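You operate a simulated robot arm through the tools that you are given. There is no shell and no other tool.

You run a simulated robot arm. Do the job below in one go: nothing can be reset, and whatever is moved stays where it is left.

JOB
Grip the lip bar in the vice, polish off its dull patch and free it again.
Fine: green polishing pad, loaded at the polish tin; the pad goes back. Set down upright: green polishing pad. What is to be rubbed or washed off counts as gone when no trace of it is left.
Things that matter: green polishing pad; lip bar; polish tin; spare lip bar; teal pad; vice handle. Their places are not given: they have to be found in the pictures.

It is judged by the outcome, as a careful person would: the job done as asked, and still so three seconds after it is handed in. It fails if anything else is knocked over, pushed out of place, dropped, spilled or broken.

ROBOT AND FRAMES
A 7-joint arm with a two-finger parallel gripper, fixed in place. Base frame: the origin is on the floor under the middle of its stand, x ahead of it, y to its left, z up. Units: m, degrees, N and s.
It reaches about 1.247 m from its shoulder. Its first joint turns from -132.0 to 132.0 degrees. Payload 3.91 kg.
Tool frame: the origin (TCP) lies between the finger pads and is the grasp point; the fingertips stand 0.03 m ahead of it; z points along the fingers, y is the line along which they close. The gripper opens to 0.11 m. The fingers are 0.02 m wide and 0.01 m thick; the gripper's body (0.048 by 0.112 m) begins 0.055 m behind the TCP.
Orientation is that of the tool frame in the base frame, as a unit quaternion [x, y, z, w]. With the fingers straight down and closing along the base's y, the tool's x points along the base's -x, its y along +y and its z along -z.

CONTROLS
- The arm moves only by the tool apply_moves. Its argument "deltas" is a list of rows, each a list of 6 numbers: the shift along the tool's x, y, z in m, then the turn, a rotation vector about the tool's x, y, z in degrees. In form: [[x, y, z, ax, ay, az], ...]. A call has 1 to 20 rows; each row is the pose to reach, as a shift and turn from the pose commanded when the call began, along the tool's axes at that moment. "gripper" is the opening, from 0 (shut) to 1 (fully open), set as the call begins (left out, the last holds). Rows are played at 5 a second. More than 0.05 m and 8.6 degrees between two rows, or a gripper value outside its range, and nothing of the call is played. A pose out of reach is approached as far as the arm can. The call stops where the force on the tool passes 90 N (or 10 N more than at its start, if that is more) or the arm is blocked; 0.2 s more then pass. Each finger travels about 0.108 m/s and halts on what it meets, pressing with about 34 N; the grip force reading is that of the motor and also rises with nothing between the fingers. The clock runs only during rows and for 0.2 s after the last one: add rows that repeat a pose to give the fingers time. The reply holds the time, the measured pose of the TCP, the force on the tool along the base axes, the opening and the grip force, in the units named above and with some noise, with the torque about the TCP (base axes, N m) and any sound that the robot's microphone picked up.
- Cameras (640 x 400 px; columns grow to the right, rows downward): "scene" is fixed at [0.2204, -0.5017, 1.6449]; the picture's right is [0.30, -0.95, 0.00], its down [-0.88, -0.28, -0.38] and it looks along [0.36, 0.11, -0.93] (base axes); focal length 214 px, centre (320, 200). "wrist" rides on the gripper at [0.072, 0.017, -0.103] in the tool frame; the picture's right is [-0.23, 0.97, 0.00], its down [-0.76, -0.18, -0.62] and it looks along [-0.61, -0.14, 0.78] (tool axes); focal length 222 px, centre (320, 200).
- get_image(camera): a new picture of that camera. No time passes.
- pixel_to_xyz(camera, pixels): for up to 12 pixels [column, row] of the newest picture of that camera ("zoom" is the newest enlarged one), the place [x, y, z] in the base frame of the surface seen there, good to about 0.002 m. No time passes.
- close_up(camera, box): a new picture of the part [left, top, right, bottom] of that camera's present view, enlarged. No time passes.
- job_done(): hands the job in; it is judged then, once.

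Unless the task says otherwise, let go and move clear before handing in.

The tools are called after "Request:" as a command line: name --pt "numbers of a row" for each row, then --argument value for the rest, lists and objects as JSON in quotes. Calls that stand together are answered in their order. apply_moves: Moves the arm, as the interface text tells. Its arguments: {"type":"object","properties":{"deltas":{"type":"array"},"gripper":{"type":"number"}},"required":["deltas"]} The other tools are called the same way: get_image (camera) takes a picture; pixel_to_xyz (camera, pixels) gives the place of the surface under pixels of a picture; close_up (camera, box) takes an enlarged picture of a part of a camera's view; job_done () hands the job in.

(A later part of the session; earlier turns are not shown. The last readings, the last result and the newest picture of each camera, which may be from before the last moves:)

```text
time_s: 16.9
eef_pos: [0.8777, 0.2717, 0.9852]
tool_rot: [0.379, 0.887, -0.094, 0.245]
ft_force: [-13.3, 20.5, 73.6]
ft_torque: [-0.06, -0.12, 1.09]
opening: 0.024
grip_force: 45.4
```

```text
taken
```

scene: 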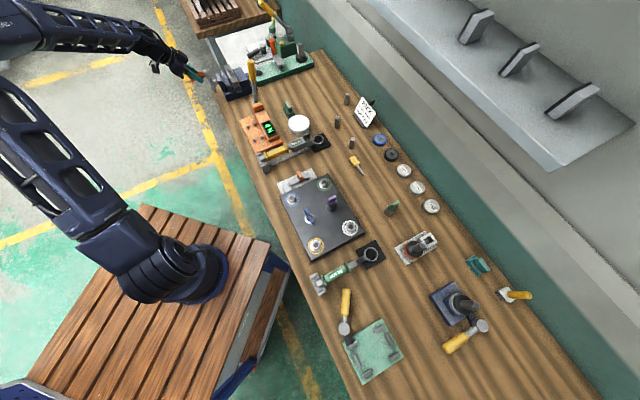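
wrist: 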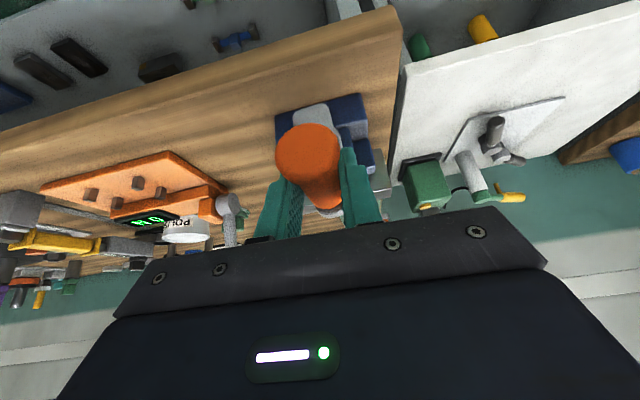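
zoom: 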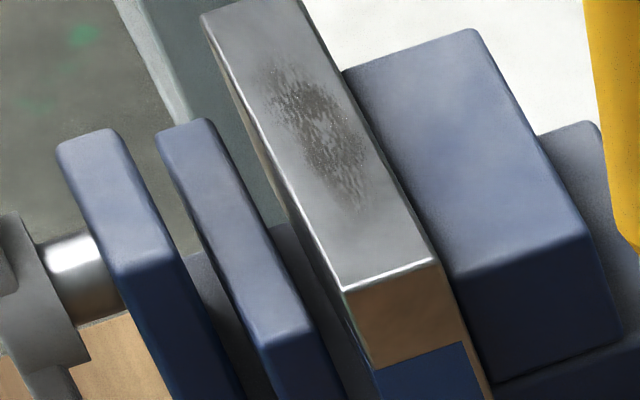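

The lever is well away (u≈0.6) from the gripper's sweep, and the jaw is advancing ~2 mm per quarter turn with ~10 mm to go. Continue to 270° with the corrected circle.

Request:
apply_moves --pt "-0.0012 -0.0008 -0.002 0 0 0" --pt "-0.0009 -0.0076 -0.0016 0 0 0" --pt "-0.0001 -0.015 -0.0002 0 0 0" --pt "0.0013 -0.0222 0.0022 0 0 0" --pt "0.0033 -0.0288 0.0056 0 0 0" --pt "0.0058 -0.0347 0.0098 0 0 0" --pt "0.0086 -0.0399 0.0147 0 0 0" --pt "0.0119 -0.0441 0.0203 0 0 0" --pt "0.0154 -0.0472 0.0263 0 0 0" --pt "0.0191 -0.0493 0.0327 0 0 0" --pt "0.0234 -0.0501 0.04 0 0 0" --pt "0.0234 -0.0501 0.04 0 0 0" --gripper 0

Request:
get_image --camera "wrist"

Request:
close_up --camera "scene" --box '[195, 55, 267, 100]'

```text
time_s: 19.5
eef_pos: [0.8411, 0.2353, 0.9345]
tool_rot: [0.379, 0.888, -0.098, 0.242]
ft_force: [-33.3, -48.8, -6.3]
ft_torque: [-0.27, 0.37, 0.79]
opening: 0.0236
grip_force: 45.1
```

```text
taken
```

wrist: 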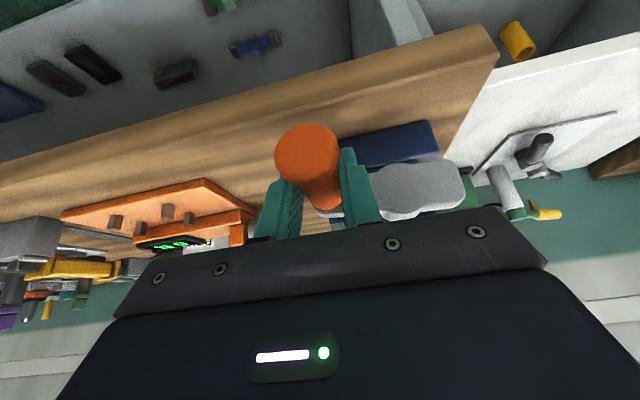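

```text
8.89 times, centred on (231, 78) of scene
```

zoom: 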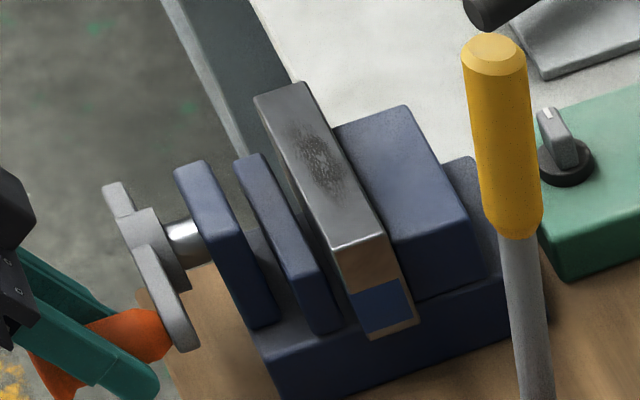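

At 270° the measured positions give a circle of R≈49.2 mm centred at v=0.8175, z(TCP)=0.9365; the jaw keeps closing. I'll continue another half turn with these values.

Request:
apply_moves --pt "0.0021 -0.0011 0.0036 0 0 0" --pt "0.006 0.0002 0.0102 0 0 0" --pt "0.0096 0.0025 0.0165 0 0 0" --pt "0.0131 0.006 0.0224 0 0 0" --pt "0.0163 0.0105 0.0278 0 0 0" --pt "0.019 0.0159 0.0324 0 0 0" --pt "0.0213 0.0222 0.0363 0 0 0" --pt "0.023 0.029 0.0392 0 0 0" --pt "0.0241 0.0363 0.0412 0 0 0" --pt "0.0247 0.044 0.0422 0 0 0" --pt "0.0248 0.0474 0.0423 0 0 0" --pt "0.0245 0.0551 0.0418 0 0 0" --pt "0.0236 0.0626 0.0403 0 0 0" --pt "0.0221 0.0697 0.0377 0 0 0" --pt "0.02 0.0764 0.0342 0 0 0" --pt "0.0175 0.0824 0.0299 0 0 0" --pt "0.0145 0.0874 0.0248 0 0 0" --pt "0.0112 0.0915 0.0191 0 0 0" --pt "0.0076 0.0946 0.013 0 0 0" --pt "0.0038 0.0965 0.0066 0 0 0" --gripper 0

Request:
get_image --camera "wrist"

Request:
close_up --camera "scene" --box '[195, 55, 267, 100]'

Request:
close_up --camera "scene" --box '[211, 65, 251, 90]'

```text
time_s: 23.7
eef_pos: [0.909, 0.3047, 0.9283]
tool_rot: [0.378, 0.888, -0.096, 0.242]
ft_force: [-17.3, 15.2, -3.0]
ft_torque: [0.15, 0.21, 0.92]
opening: 0.0235
grip_force: 44.5
```

```text
taken
```

wrist: 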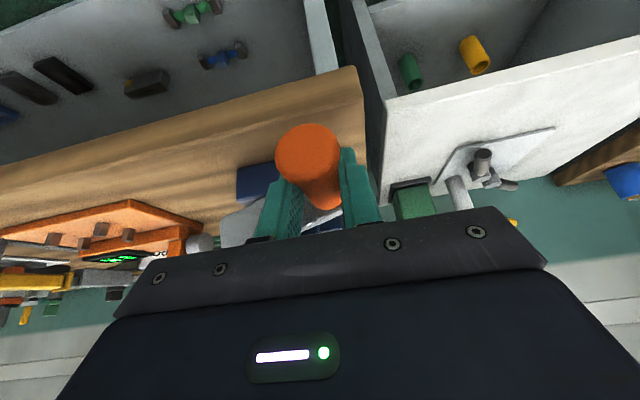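

```text
8.89 times, centred on (231, 78) of scene
```

zoom: 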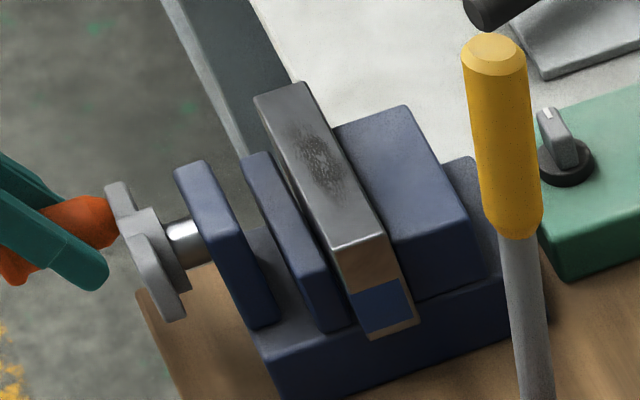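

```text
16.00 times, centred on (231, 78) of scene
```

zoom: 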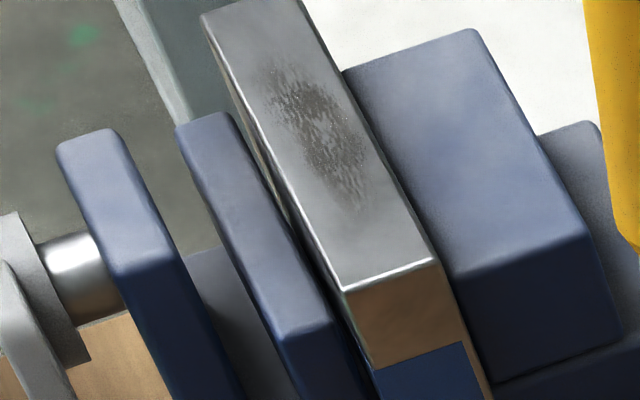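

The circle is now accurate (forces small) and the jaw plate is only a few mm from the bar. I'll turn on to 180°+360° and watch for rising resistance.

Request:
apply_moves --pt "-0.0039 0.0007 -0.0066 0 0 0" --pt "-0.0078 0.0002 -0.0133 0 0 0" --pt "-0.0116 -0.0015 -0.0197 0 0 0" --pt "-0.0152 -0.0044 -0.0259 0 0 0" --pt "-0.0185 -0.0083 -0.0315 0 0 0" --pt "-0.0215 -0.0133 -0.0366 0 0 0" --pt "-0.024 -0.0191 -0.0409 0 0 0" --pt "-0.026 -0.0257 -0.0444 0 0 0" --pt "-0.0275 -0.0327 -0.047 0 0 0" --pt "-0.0284 -0.0402 -0.0485 0 0 0" --pt "-0.0287 -0.0479 -0.049 0 0 0" --gripper 0

Request:
close_up --camera "scene" --box '[195, 55, 267, 100]'

Request:
close_up --camera "scene" --box '[211, 65, 251, 90]'

```text
time_s: 26.1
eef_pos: [0.8758, 0.27, 0.9846]
tool_rot: [0.379, 0.887, -0.097, 0.245]
ft_force: [-21.5, 26.0, 28.7]
ft_torque: [0.02, 0.01, 1.04]
opening: 0.0236
grip_force: 44.9
```

```text
8.89 times, centred on (231, 78) of scene
```

zoom: 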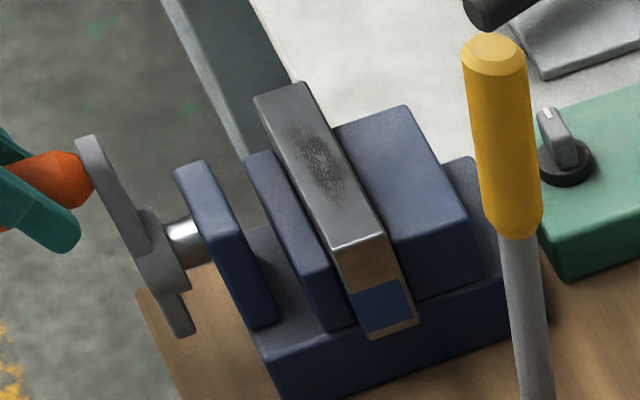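

```text
16.00 times, centred on (231, 78) of scene
```

zoom: 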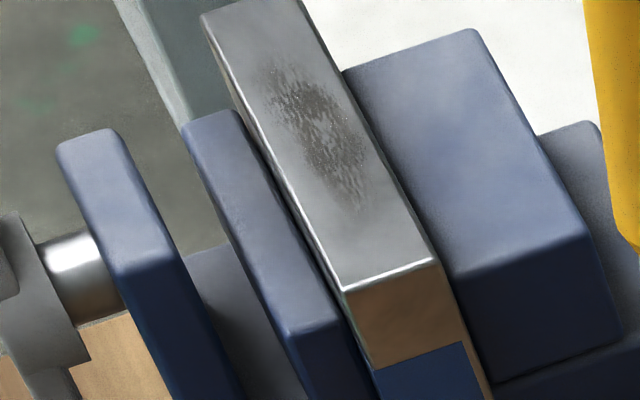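

The jaw plate edge is now almost touching the bar. I'll continue toward 270° and expect the resistance to rise when it clamps.

Request:
apply_moves --pt "0.0003 -0.0077 0.0005 0 0 0" --pt "0.0012 -0.0152 0.0021 0 0 0" --pt "0.0027 -0.0224 0.0047 0 0 0" --pt "0.0047 -0.029 0.0081 0 0 0" --pt "0.0073 -0.035 0.0124 0 0 0" --pt "0.0103 -0.0401 0.0175 0 0 0" --gripper 0

Request:
close_up --camera "scene" --box '[211, 65, 251, 90]'

```text
time_s: 26.6
eef_pos: [0.8736, 0.2668, 0.9853]
tool_rot: [0.376, 0.888, -0.088, 0.248]
ft_force: [29.3, 12.9, -16.8]
ft_torque: [-0.07, -0.42, 0.51]
opening: 0.0235
grip_force: 44.9
stopped in row 2: the force on the tool passed its limit at 96 N (the readings are from after the stop); the commanded pose is now the measured one
```

```text
16.00 times, centred on (231, 78) of scene
```

zoom: 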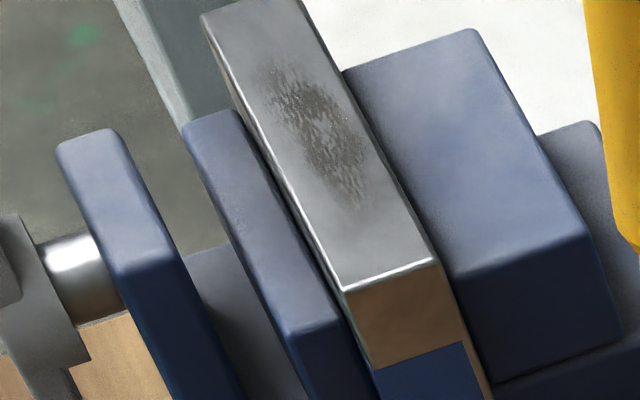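

The turn stopped at 96 N with the force now opposing rotation (+v ≈30 N after relaxing), at a crank angle of ~185°+360°, right where the jaw meets the bar — it looks clamped. I'll press a bit further to confirm it's firm rather than a snag.

Request:
apply_moves --pt "0 -0.001 0 0 0 0" --pt "0 -0.002 0 0 0 0" --pt "0 -0.003 0 0 0 0" --pt "0 -0.004 0 0 0 0" --pt "0 -0.005 0 0 0 0" --gripper 0

Request:
get_image --camera "wrist"

Request:
close_up --camera "scene" --box '[217, 68, 249, 88]'

```text
time_s: 27.7
eef_pos: [0.8731, 0.2677, 0.9855]
tool_rot: [0.375, 0.889, -0.084, 0.25]
ft_force: [42.5, 13.9, -26.0]
ft_torque: [-0.11, -0.56, 0.15]
opening: 0.0236
grip_force: 45.7
stopped in row 5: the force on the tool passed its limit at 91 N (the readings are from after the stop); the commanded pose is now the measured one
```

```text
taken
```

wrist: 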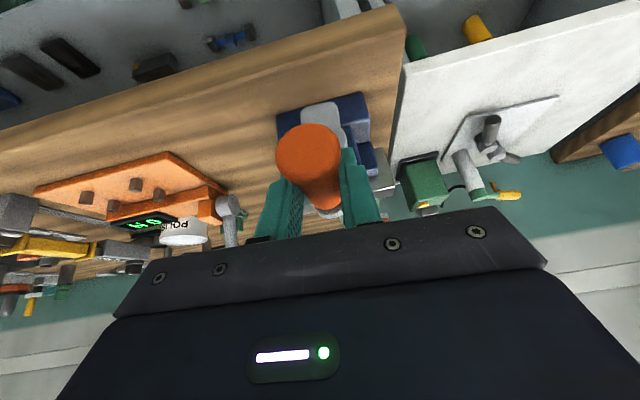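

```text
16.00 times, centred on (233, 78) of scene
```

zoom: 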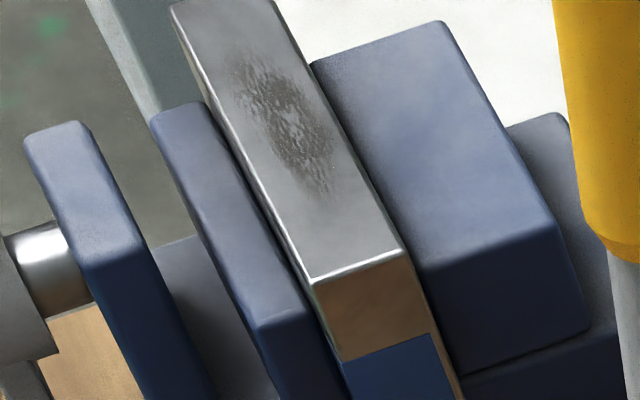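

The crank no longer yields at 91 N, and the jaw plate is tight against the bar (zoom (300,270)), so the bar is gripped. I'll open the fingers and back out along the tool axis.

Request:
apply_moves --pt "0 0 0 0 0 0" --pt "0 0 0 0 0 0" --pt "0 0 0 0 0 0" --pt "0 0 -0.02 0 0 0" --pt "0 0 -0.05 0 0 0" --pt "0 0 -0.09 0 0 0" --pt "0 0 -0.13 0 0 0" --pt "0 0 -0.13 0 0 0" --gripper 1

Request:
get_image --camera "wrist"

Request:
close_up --camera "scene" --box '[195, 55, 267, 100]'

```text
time_s: 29.5
eef_pos: [0.8218, 0.3092, 1.0998]
tool_rot: [0.376, 0.888, -0.086, 0.25]
ft_force: [-0.5, -0.2, 0.2]
ft_torque: [-0.02, -0.04, 0.01]
opening: 0.1101
grip_force: 0.0
```

```text
taken
```

wrist: 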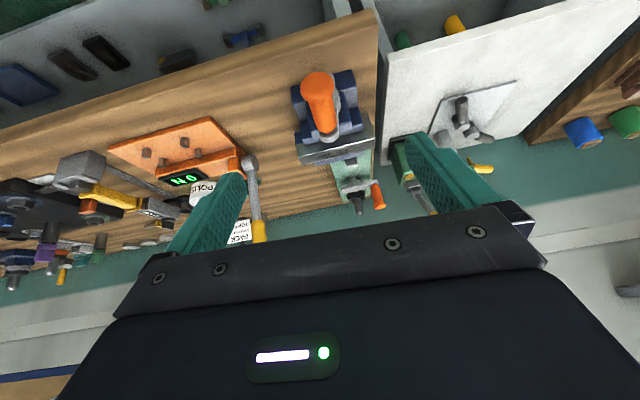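

```text
8.89 times, centred on (231, 78) of scene
```

zoom: 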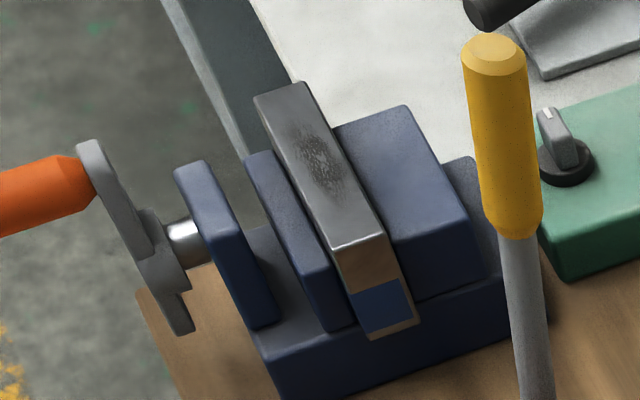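

The crank stays put with the grip upright and the bar clamped. Next I'll rise and level the gripper, then head for the green pad.

Request:
apply_moves --pt "-0.015 0.001 -0.026 0 7.5 0" --pt "-0.03 0.002 -0.052 0 15 0" --pt "-0.046 0.003 -0.077 0 22.5 0" --pt "-0.061 0.0036 -0.103 0 30 0" --pt "-0.061 0.0036 -0.103 0 30 0"

```text
time_s: 30.7
eef_pos: [0.8206, 0.309, 1.2187]
tool_rot: [0.386, 0.922, 0.015, 0.011]
ft_force: [0.7, -0.1, -0.1]
ft_torque: [0.02, 0.01, 0.02]
opening: 0.1099
grip_force: 0.1
```

The tool is 2° off vertical; I'll correct that, then yaw back and travel toward the pad at height.

Request:
apply_moves --pt "0 0 0 2.07 0.5 0" --pt "0 0 0 2.07 0.5 0"

```text
time_s: 31.3
eef_pos: [0.8216, 0.3095, 1.2177]
tool_rot: [0.386, 0.922, 0.0, 0.0]
ft_force: [-0.4, 0.0, -1.3]
ft_torque: [-0.03, -0.01, -0.02]
opening: 0.1101
grip_force: 0.0
```

Level again. Now traverse to above the pad/tin area with yaw back to zero.

Request:
apply_moves --pt "-0.0305 -0.0275 0 0 0 -4.5" --pt "-0.0609 -0.055 0 0 0 -9" --pt "-0.0914 -0.0825 0 0 0 -13.6" --pt "-0.1218 -0.11 0 0 0 -18.2" --pt "-0.1523 -0.1375 0 0 0 -22.7" --pt "-0.1828 -0.165 0 0 0 -27.2" --pt "-0.2132 -0.1925 0 0 0 -31.8" --pt "-0.2437 -0.22 0 0 0 -36.3" --pt "-0.2741 -0.2475 0 0 0 -40.9" --pt "-0.3046 -0.275 0 0 0 -45.4" --pt "-0.3046 -0.275 0 0 0 -45.4"

Request:
get_image --camera "wrist"

Request:
get_image --camera "scene"

```text
time_s: 33.7
eef_pos: [0.8414, -0.1003, 1.2219]
tool_rot: [-0.001, 1.0, 0.001, 0.001]
ft_force: [-0.8, 0.7, -0.3]
ft_torque: [0.0, 0.0, -0.01]
opening: 0.1102
grip_force: 0.1
```

```text
taken
```

wrist: 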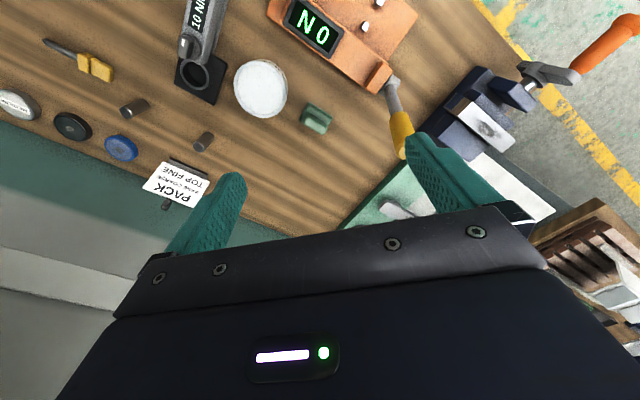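

```text
taken
```

scene: 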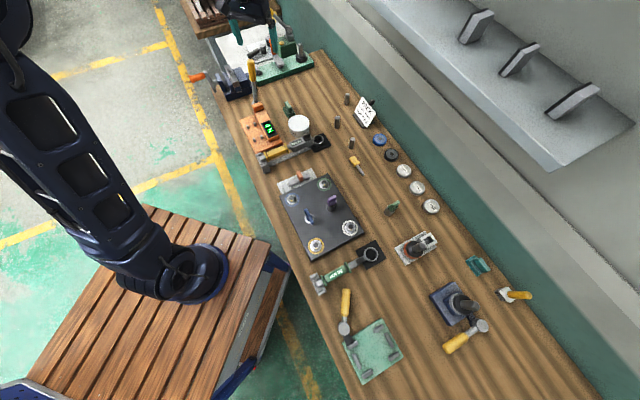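

The pad is at wrist (316,118), the tin at (260,88). I'll enlarge these and measure.

Request:
close_up --camera "wrist" --box '[416, 60, 576, 160]'

Request:
close_up --camera "wrist" --box '[220, 50, 348, 130]'

Request:
close_up --camera "wrist" --box '[292, 95, 340, 125]'

```text
4.00 times, centred on (496, 110) of wrist
```

zoom: 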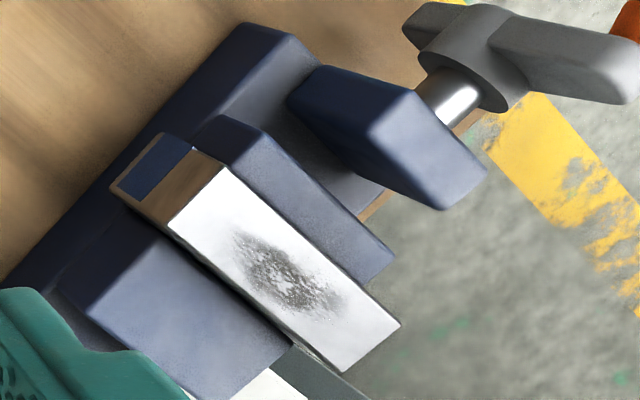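

```text
5.00 times, centred on (284, 90) of wrist
```

zoom: 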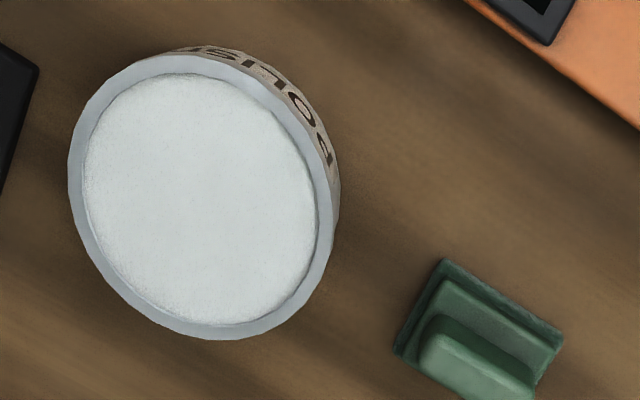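

```text
13.33 times, centred on (316, 110) of wrist
```

zoom: 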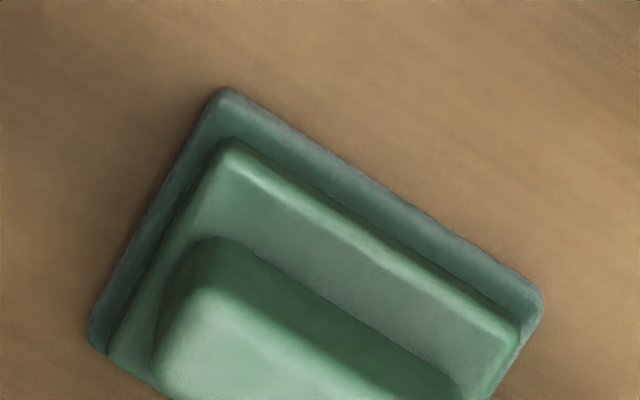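

The jaw plate is flush against the bar in this view. Now measure the pad's corners/handle and the tin rim.

Request:
close_up --camera "wrist" --box '[290, 98, 346, 133]'

Request:
pixel_to_xyz --camera "wrist" --pixels '[[260, 88], [240, 75], [270, 68], [245, 105], [275, 105], [262, 62], [262, 116], [235, 90], [287, 90]]'

```text
11.43 times, centred on (318, 116) of wrist
```

zoom: 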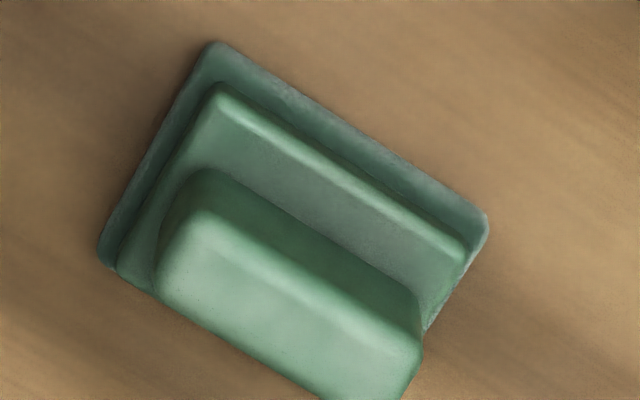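

```text
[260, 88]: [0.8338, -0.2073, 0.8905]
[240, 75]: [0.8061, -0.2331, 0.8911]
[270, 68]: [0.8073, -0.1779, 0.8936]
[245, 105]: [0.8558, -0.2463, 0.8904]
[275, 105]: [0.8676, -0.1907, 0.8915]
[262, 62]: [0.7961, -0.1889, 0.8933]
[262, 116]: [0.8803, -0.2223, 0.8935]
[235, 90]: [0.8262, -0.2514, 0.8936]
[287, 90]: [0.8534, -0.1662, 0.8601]
```

Request:
pixel_to_xyz --camera "zoom" --pixels '[[215, 48], [485, 225], [103, 260], [218, 95], [462, 250], [200, 220], [415, 345], [165, 290], [300, 290], [330, 385], [290, 150], [310, 200]]'

Request:
close_up --camera "wrist" --box '[460, 95, 524, 135]'

```text
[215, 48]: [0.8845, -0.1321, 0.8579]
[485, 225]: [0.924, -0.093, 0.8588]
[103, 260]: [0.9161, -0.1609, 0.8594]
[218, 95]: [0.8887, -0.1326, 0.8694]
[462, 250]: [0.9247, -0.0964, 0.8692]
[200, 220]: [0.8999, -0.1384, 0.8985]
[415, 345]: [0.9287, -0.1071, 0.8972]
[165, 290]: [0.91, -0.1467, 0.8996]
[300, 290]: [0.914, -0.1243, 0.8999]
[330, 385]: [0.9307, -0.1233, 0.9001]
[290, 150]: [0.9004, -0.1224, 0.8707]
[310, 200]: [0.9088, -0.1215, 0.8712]
```

```text
10.00 times, centred on (492, 115) of wrist
```

zoom: 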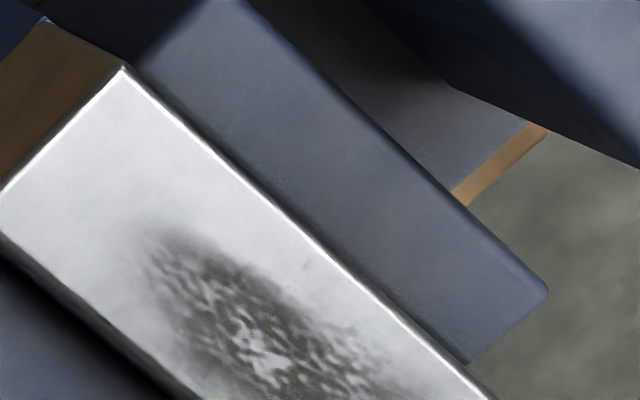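

The pad is ~56×43 mm centred near (0.920,-0.127) on the bench, with a 16 mm-wide handle running along ~46° and topping at z=0.900. I'll yaw +45° so the fingers close across the handle and come down above it for a closer look.

Request:
apply_moves --pt "-0.0131 -0.0045 0.025 0 0 -7.6" --pt "-0.0262 -0.009 0.05 0 0 -15.2" --pt "-0.0393 -0.0134 0.075 0 0 -22.8" --pt "-0.0524 -0.0178 0.1 0 0 -30.4" --pt "-0.0655 -0.0223 0.125 0 0 -38" --pt "-0.0786 -0.0267 0.15 0 0 -45.6" --pt "-0.0786 -0.0267 0.15 0 0 -45.6"

Request:
get_image --camera "wrist"

Request:
close_up --camera "scene" --box '[220, 50, 348, 130]'

```text
time_s: 35.3
eef_pos: [0.918, -0.1277, 1.071]
tool_rot: [-0.389, 0.921, -0.001, 0.0]
ft_force: [0.8, 0.3, 0.8]
ft_torque: [-0.01, 0.01, 0.01]
opening: 0.11
grip_force: 0.0
```

```text
taken
```

wrist: 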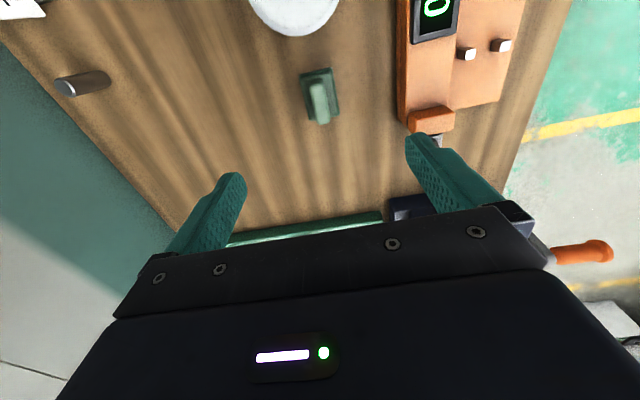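

```text
5.00 times, centred on (284, 90) of scene
```

zoom: 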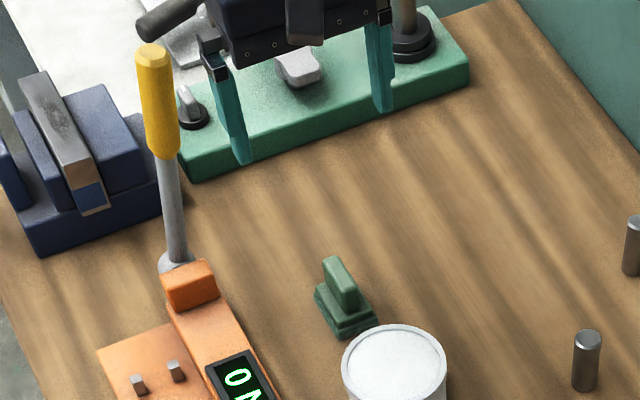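

The open fingers hang well behind the lever, and the pad is at wrist (320,95). I'll enlarge and measure it from this angle.

Request:
close_up --camera "wrist" --box '[288, 55, 368, 105]'

Request:
close_up --camera "wrist" --box '[288, 80, 368, 130]'

```text
8.00 times, centred on (328, 80) of wrist
```

zoom: 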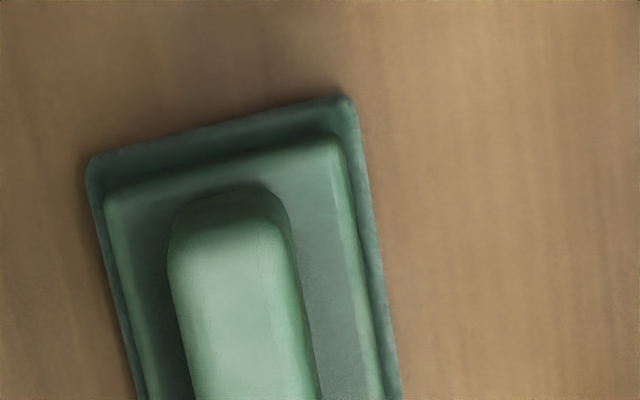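

```text
8.00 times, centred on (328, 105) of wrist
```

zoom: 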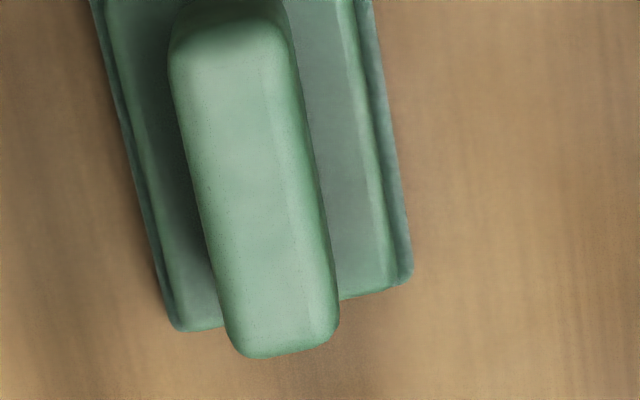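

Request:
pixel_to_xyz --camera "zoom" --pixels '[[190, 60], [275, 50], [180, 100], [285, 90], [235, 345], [325, 325], [215, 250], [315, 220], [260, 200], [185, 322], [405, 275], [230, 40]]'

Request:
pixel_to_xyz --camera "wrist" --pixels '[[300, 76], [331, 68], [310, 121], [339, 114], [290, 15], [290, 34], [255, 10], [325, 10]]'

```text
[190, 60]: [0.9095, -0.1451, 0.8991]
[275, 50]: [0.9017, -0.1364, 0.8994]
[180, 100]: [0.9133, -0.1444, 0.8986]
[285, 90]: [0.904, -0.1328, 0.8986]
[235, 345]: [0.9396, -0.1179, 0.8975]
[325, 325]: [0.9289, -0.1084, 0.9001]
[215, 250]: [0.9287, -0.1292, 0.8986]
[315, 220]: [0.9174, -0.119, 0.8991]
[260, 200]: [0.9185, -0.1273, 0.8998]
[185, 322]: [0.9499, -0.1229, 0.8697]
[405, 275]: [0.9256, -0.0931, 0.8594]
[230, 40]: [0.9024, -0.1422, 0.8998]
```

```text
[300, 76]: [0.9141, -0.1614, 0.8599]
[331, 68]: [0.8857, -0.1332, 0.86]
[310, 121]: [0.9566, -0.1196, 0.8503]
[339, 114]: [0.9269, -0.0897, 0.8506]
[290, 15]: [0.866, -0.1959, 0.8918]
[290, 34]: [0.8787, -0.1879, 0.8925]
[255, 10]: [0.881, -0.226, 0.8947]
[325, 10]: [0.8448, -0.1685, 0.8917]
```

The pad handle is centred at (0.9198,-0.1274), 15-16 mm wide along (0.707,-0.707), pad plate top at z≈0.870. I'll trim yaw/position and go down to TCP z≈0.904 (tips ~4 mm above the plate).

Request:
apply_moves --pt "-0.0015 -0.0011 0.04 0 0 0.8" --pt "-0.0015 -0.0011 0.08 0 0 0.8" --pt "-0.0015 -0.0011 0.115 0 0 0.8" --pt "-0.0015 -0.0011 0.14 0 0 0.8" --pt "-0.0015 -0.0011 0.155 0 0 0.8" --pt "-0.0015 -0.0011 0.166 0 0 0.8" --pt "-0.0015 -0.0011 0.166 0 0 0.8" --pt "-0.0015 -0.0011 0.166 0 0 0.8" --gripper 1

Request:
get_image --camera "wrist"

Request:
close_up --camera "scene" --box '[240, 70, 336, 130]'

```text
time_s: 37.1
eef_pos: [0.9209, -0.128, 0.9042]
tool_rot: [-0.382, 0.924, -0.001, 0.001]
ft_force: [-0.3, 0.3, -0.7]
ft_torque: [0.0, -0.02, 0.0]
opening: 0.1098
grip_force: 0.2
```

```text
taken
```

wrist: 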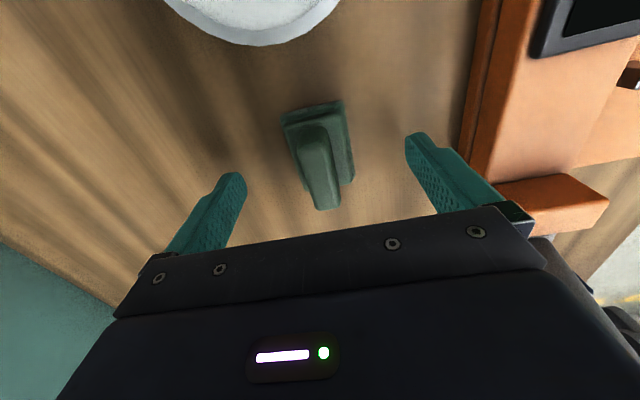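

```text
6.67 times, centred on (288, 100) of scene
```

zoom: 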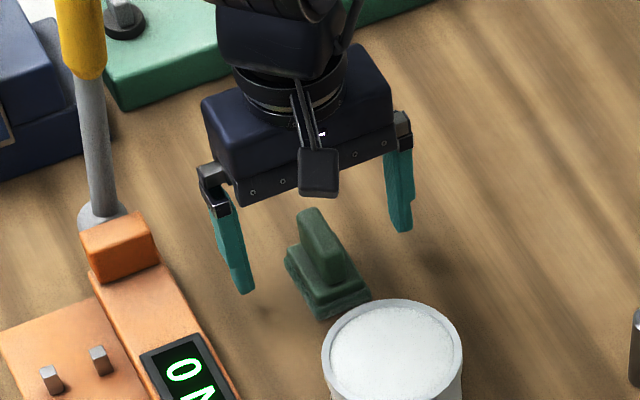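

The fingers straddle the handle with clearance from the orange device. Close on the handle.

Request:
apply_moves --pt "0 0 0 0 0 0" --pt "0 0 0 0 0 0" --pt "0 0 0 0 0 0" --pt "0 0 0 0 0 0" --pt "0 0 0 0 0 0" --gripper 0

Request:
get_image --camera "wrist"

Request:
close_up --camera "scene" --box '[240, 70, 336, 130]'

```text
time_s: 38.3
eef_pos: [0.9196, -0.1261, 0.9036]
tool_rot: [-0.381, 0.925, -0.001, 0.001]
ft_force: [1.1, -0.1, 0.8]
ft_torque: [0.05, -0.01, -0.01]
opening: 0.0176
grip_force: 33.9
```

```text
taken
```

wrist: 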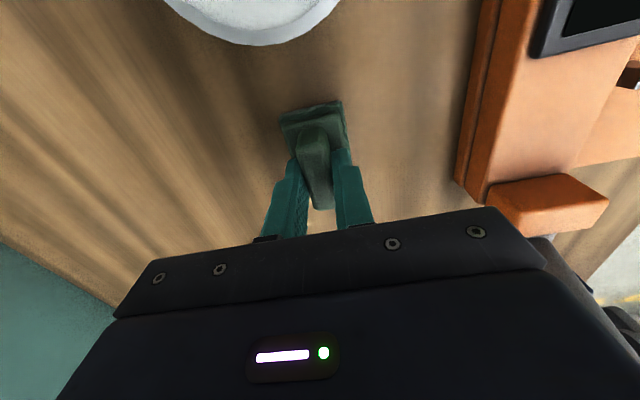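

```text
6.67 times, centred on (288, 100) of scene
```

zoom: 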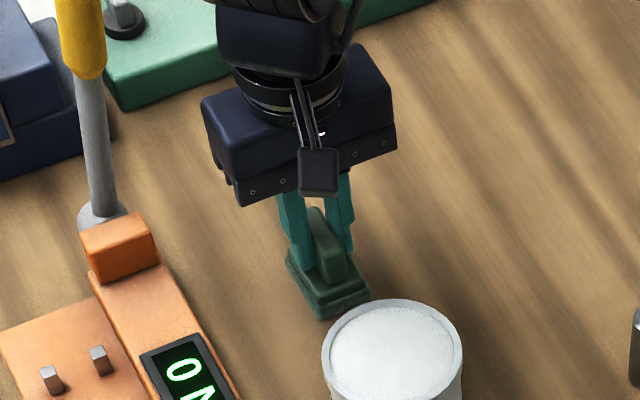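

The handle is held (opening 17.6 mm). Lift straight up 0.1 m and check the hold and the tin's position.

Request:
apply_moves --pt "0 0 -0.01 0 0 0" --pt "0 0 -0.03 0 0 0" --pt "0 0 -0.06 0 0 0" --pt "0 0 -0.1 0 0 0" --pt "0 0 -0.1 0 0 0" --gripper 0

Request:
get_image --camera "wrist"

Request:
close_up --camera "scene" --box '[240, 70, 336, 130]'

```text
time_s: 39.5
eef_pos: [0.9214, -0.1264, 1.0043]
tool_rot: [-0.381, 0.925, -0.001, 0.0]
ft_force: [0.3, -0.4, -0.9]
ft_torque: [0.0, -0.04, -0.02]
opening: 0.0001
grip_force: 33.8
```

```text
taken
```

wrist: 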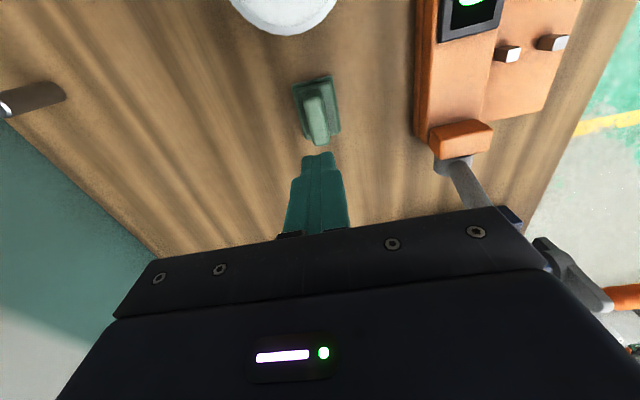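

```text
6.67 times, centred on (288, 100) of scene
```

zoom: 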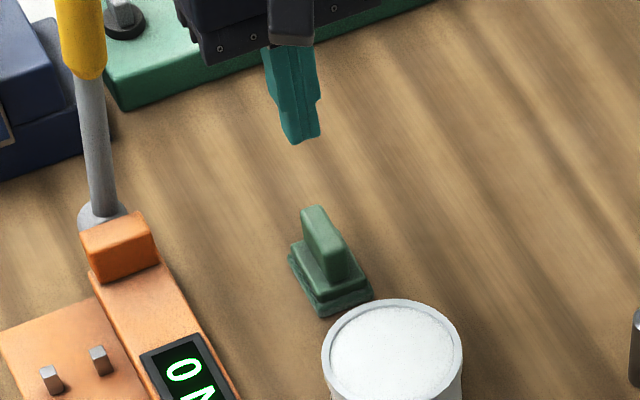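

The pad slipped out: the opening is now 0 and the pad still stands on the bench (wrist (316,110)). I'll look closely at the fingers' shape and the pad to understand why.

Request:
close_up --camera "wrist" --box '[256, 140, 384, 220]'

Request:
close_up --camera "wrist" --box '[276, 65, 356, 115]'

Request:
close_up --camera "scene" --box '[270, 95, 310, 120]'

Request:
close_up --camera "scene" --box '[264, 70, 304, 95]'

```text
5.00 times, centred on (320, 180) of wrist
```

zoom: 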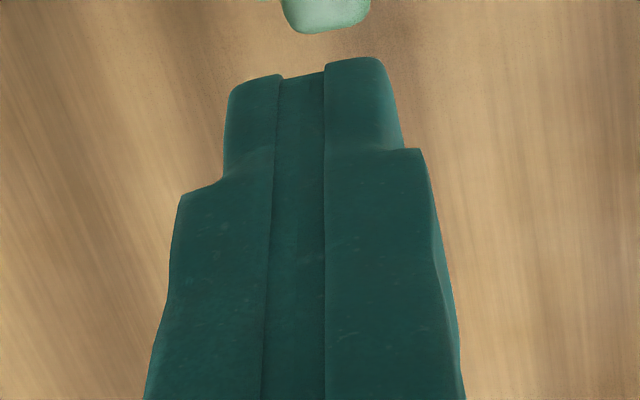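

```text
8.00 times, centred on (316, 90) of wrist
```

zoom: 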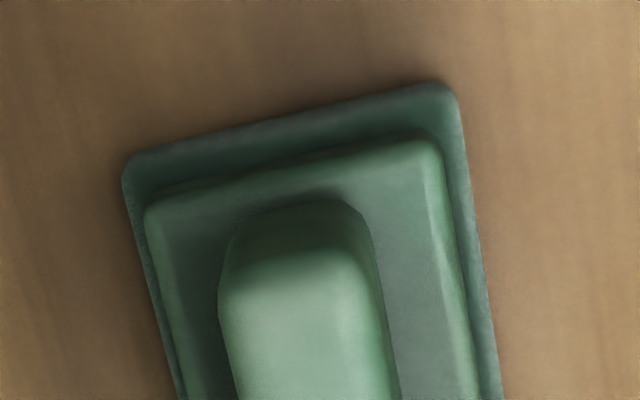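

```text
16.00 times, centred on (290, 108) of scene
```

zoom: 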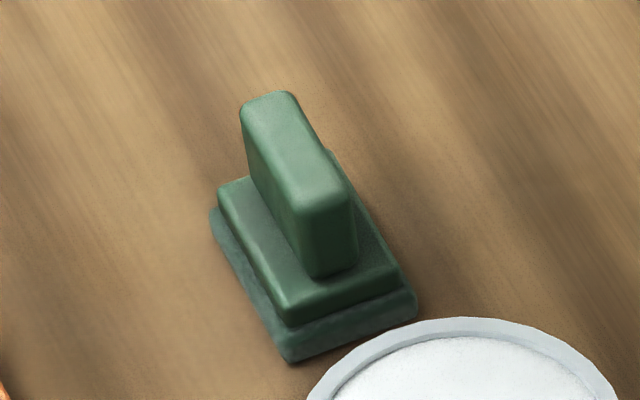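

```text
16.00 times, centred on (284, 82) of scene
```

zoom: 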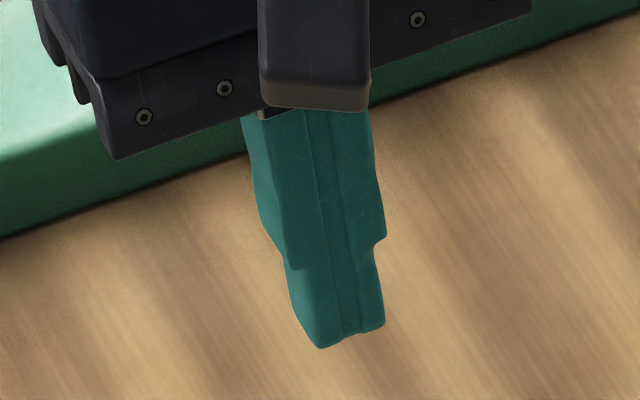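

The fingers' inner faces are flat to the tips, so the hold should have been sound; let me check whether the pad moved during the failed lift.

Request:
close_up --camera "wrist" --box '[276, 65, 356, 115]'

Request:
pixel_to_xyz --camera "zoom" --pixels '[[128, 165], [448, 92], [225, 300], [375, 290], [240, 270], [360, 260], [300, 240], [320, 330], [425, 150], [155, 215]]'

Request:
close_up --camera "wrist" --box '[276, 100, 356, 150]'

Request:
pixel_to_xyz --camera "zoom" --pixels '[[240, 60], [390, 60], [260, 150], [400, 130], [330, 200], [300, 340], [410, 330], [350, 350], [240, 250], [460, 260], [515, 250], [180, 30]]'

```text
8.00 times, centred on (316, 90) of wrist
```

zoom: 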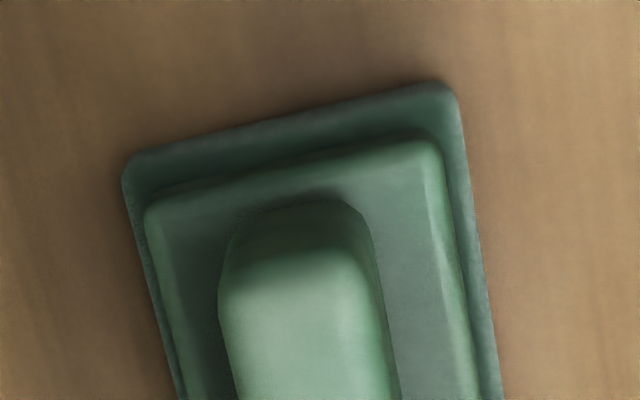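

```text
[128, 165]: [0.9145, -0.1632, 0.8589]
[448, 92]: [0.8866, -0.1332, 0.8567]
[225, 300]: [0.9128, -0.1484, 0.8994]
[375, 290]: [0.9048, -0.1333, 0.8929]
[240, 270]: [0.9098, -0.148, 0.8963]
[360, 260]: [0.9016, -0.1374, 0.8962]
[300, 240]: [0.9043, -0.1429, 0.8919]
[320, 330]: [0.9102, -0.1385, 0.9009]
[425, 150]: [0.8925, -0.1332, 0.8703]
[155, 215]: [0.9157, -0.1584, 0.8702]
```

```text
8.00 times, centred on (316, 125) of wrist
```

zoom: 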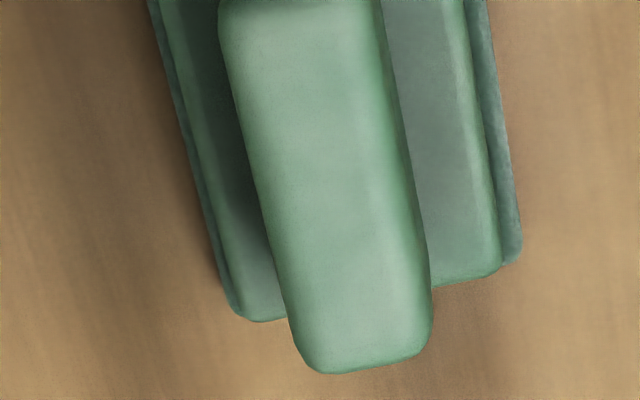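

```text
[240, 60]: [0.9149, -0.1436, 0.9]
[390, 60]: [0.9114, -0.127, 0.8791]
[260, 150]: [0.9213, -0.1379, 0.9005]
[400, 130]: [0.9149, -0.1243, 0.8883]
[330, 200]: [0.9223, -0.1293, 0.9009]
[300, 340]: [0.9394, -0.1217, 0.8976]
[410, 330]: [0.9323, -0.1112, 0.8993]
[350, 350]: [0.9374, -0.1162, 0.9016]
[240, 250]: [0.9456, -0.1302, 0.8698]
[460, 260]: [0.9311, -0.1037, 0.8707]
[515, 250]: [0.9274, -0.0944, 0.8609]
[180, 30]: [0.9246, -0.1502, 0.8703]
```

The pad is still upright and only shifted ~1.5 mm. I'll regrasp it recentred and a little deeper (tips just above the plate), then lift slowly in steps to watch the hold.

Request:
apply_moves --pt "0 0 0 0 0 0" --pt "0 0 0 0 0 0" --pt "0.0012 -0.0012 0.03 0 0 0" --pt "0.0012 -0.0012 0.06 0 0 0" --pt "0.0012 -0.0012 0.085 0 0 0" --pt "0.0012 -0.0012 0.098 0 0 0" --pt "0.0012 -0.0012 0.1025 0 0 0" --pt "0.0012 -0.0012 0.1025 0 0 0" --pt "0.0012 -0.0012 0.1025 0 0 0" --gripper 0.6

Request:
get_image --camera "wrist"

Request:
close_up --camera "scene" --box '[264, 85, 312, 115]'

```text
time_s: 41.5
eef_pos: [0.921, -0.1304, 0.9022]
tool_rot: [-0.381, 0.924, -0.001, 0.001]
ft_force: [0.3, -0.2, 0.5]
ft_torque: [0.01, -0.02, -0.04]
opening: 0.0661
grip_force: 0.0
```

```text
taken
```

wrist: 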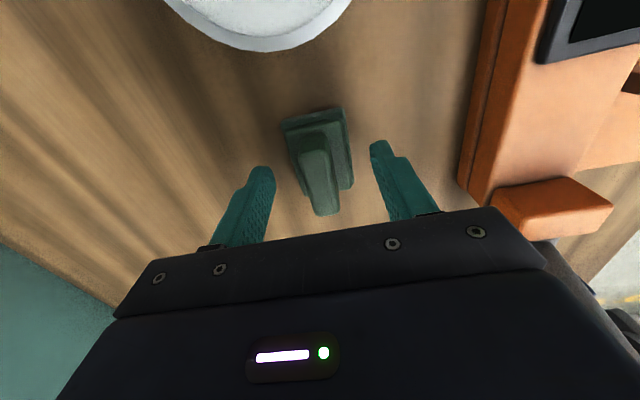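

```text
13.33 times, centred on (288, 100) of scene
```

zoom: 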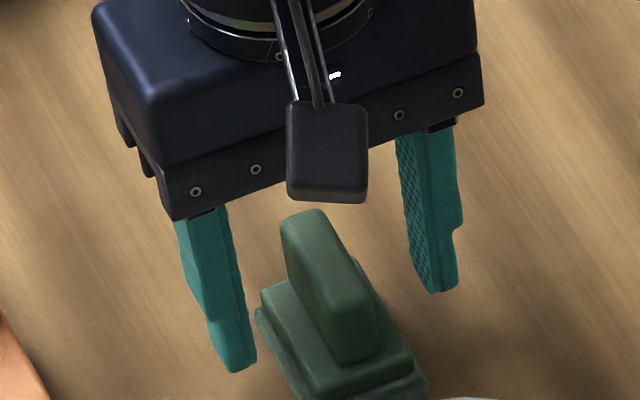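

The finger tips at (262,170) and (380,145) straddle the plate's centre with the handle between them. Close now and inspect before lifting.

Request:
apply_moves --pt "0 0 0 0 0 0" --pt "0 0 0 0 0 0" --pt "0 0 0 0 0 0" --pt "0 0 0 0 0 0" --pt "0 0 0 0 0 0" --pt "0 0 0 0 0 0" --gripper 0

Request:
close_up --camera "wrist" --box '[256, 90, 384, 220]'

Request:
close_up --camera "scene" --box '[264, 85, 312, 115]'

```text
time_s: 42.9
eef_pos: [0.921, -0.1282, 0.9015]
tool_rot: [-0.381, 0.925, 0.0, 0.0]
ft_force: [-0.2, 0.3, -0.3]
ft_torque: [0.03, 0.04, 0.06]
opening: 0.0176
grip_force: 33.5
```

```text
3.08 times, centred on (320, 155) of wrist
```

zoom: 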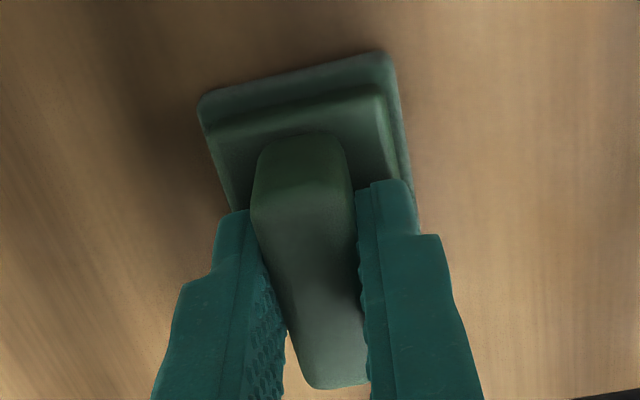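

```text
13.33 times, centred on (288, 100) of scene
```

zoom: 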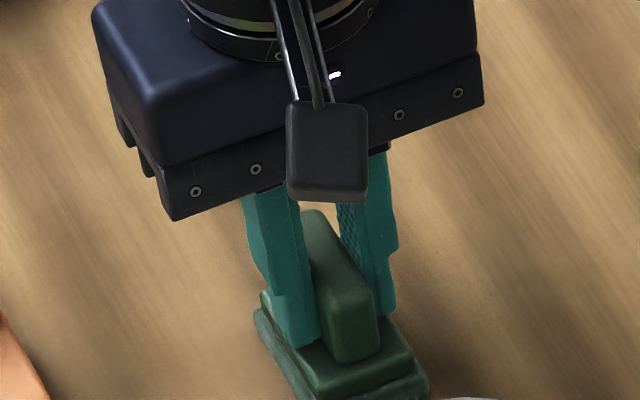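

The fingers clasp the handle flat on both sides (opening 17.6 mm again). Lift just 10 mm slowly and check.

Request:
apply_moves --pt "0 0 -0.001 0 0 0" --pt "0 0 -0.002 0 0 0" --pt "0 0 -0.003 0 0 0" --pt "0 0 -0.004 0 0 0" --pt "0 0 -0.005 0 0 0" --pt "0 0 -0.006 0 0 0" --gripper 0

Request:
close_up --camera "wrist" --box '[256, 90, 384, 220]'

Request:
close_up --camera "scene" --box '[264, 85, 312, 115]'

```text
time_s: 44.3
eef_pos: [0.9211, -0.1302, 0.9083]
tool_rot: [-0.381, 0.925, -0.001, 0.0]
ft_force: [-0.1, -0.9, -0.1]
ft_torque: [0.01, 0.0, -0.03]
opening: 0.0174
grip_force: 33.8
```

```text
3.08 times, centred on (320, 155) of wrist
```

zoom: 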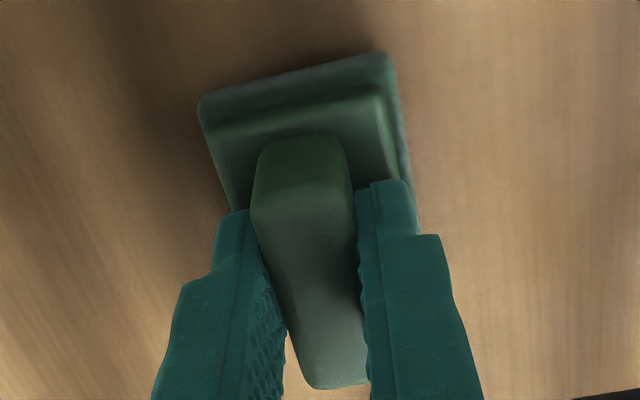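

```text
13.33 times, centred on (288, 100) of scene
```

zoom: 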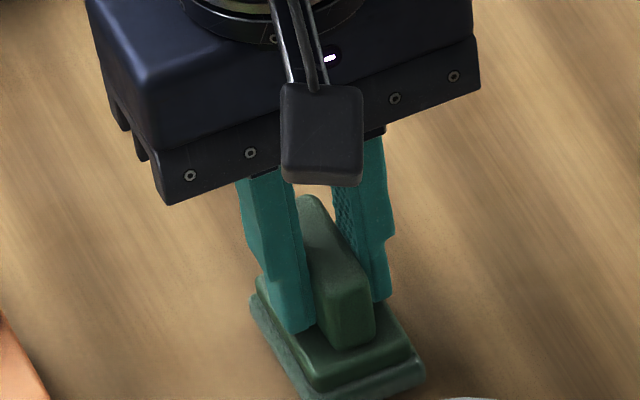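

The pad now rises with the gripper (wrist view unchanged while lifting 6 mm). Continue lifting gently and check again.

Request:
apply_moves --pt "0 0 -0.002 0 0 0" --pt "0 0 -0.005 0 0 0" --pt "0 0 -0.009 0 0 0" --pt "0 0 -0.014 0 0 0" --pt "0 0 -0.02 0 0 0" --pt "0 0 -0.026 0 0 0" --pt "0 0 -0.03 0 0 0" --pt "0 0 -0.032 0 0 0" --gripper 0

Request:
get_image --camera "wrist"

Request:
close_up --camera "scene" --box '[264, 85, 312, 115]'

```text
time_s: 46.1
eef_pos: [0.9211, -0.1297, 0.9402]
tool_rot: [-0.381, 0.925, -0.001, 0.001]
ft_force: [0.0, 0.4, -1.0]
ft_torque: [-0.03, -0.02, -0.02]
opening: 0.0171
grip_force: 33.7
```

```text
taken
```

wrist: 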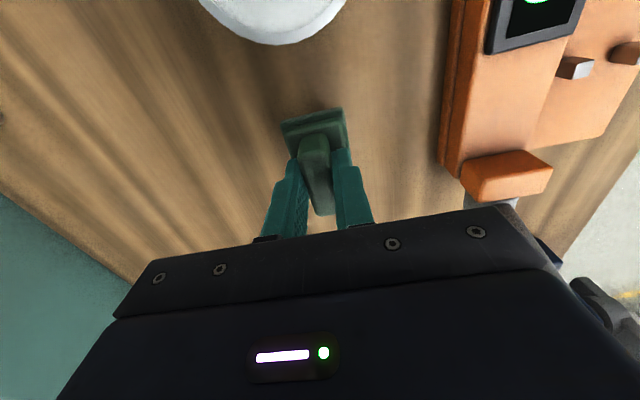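

```text
13.33 times, centred on (288, 100) of scene
```

zoom: 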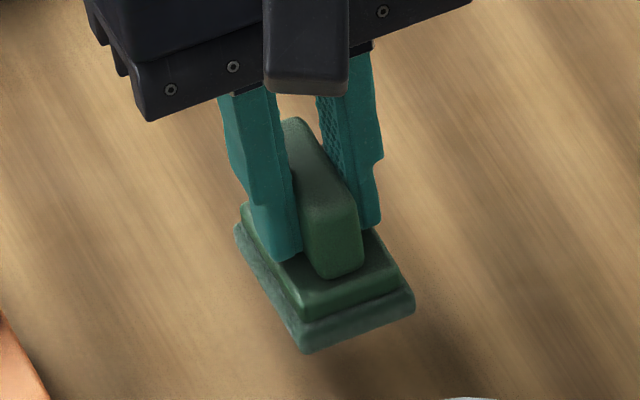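

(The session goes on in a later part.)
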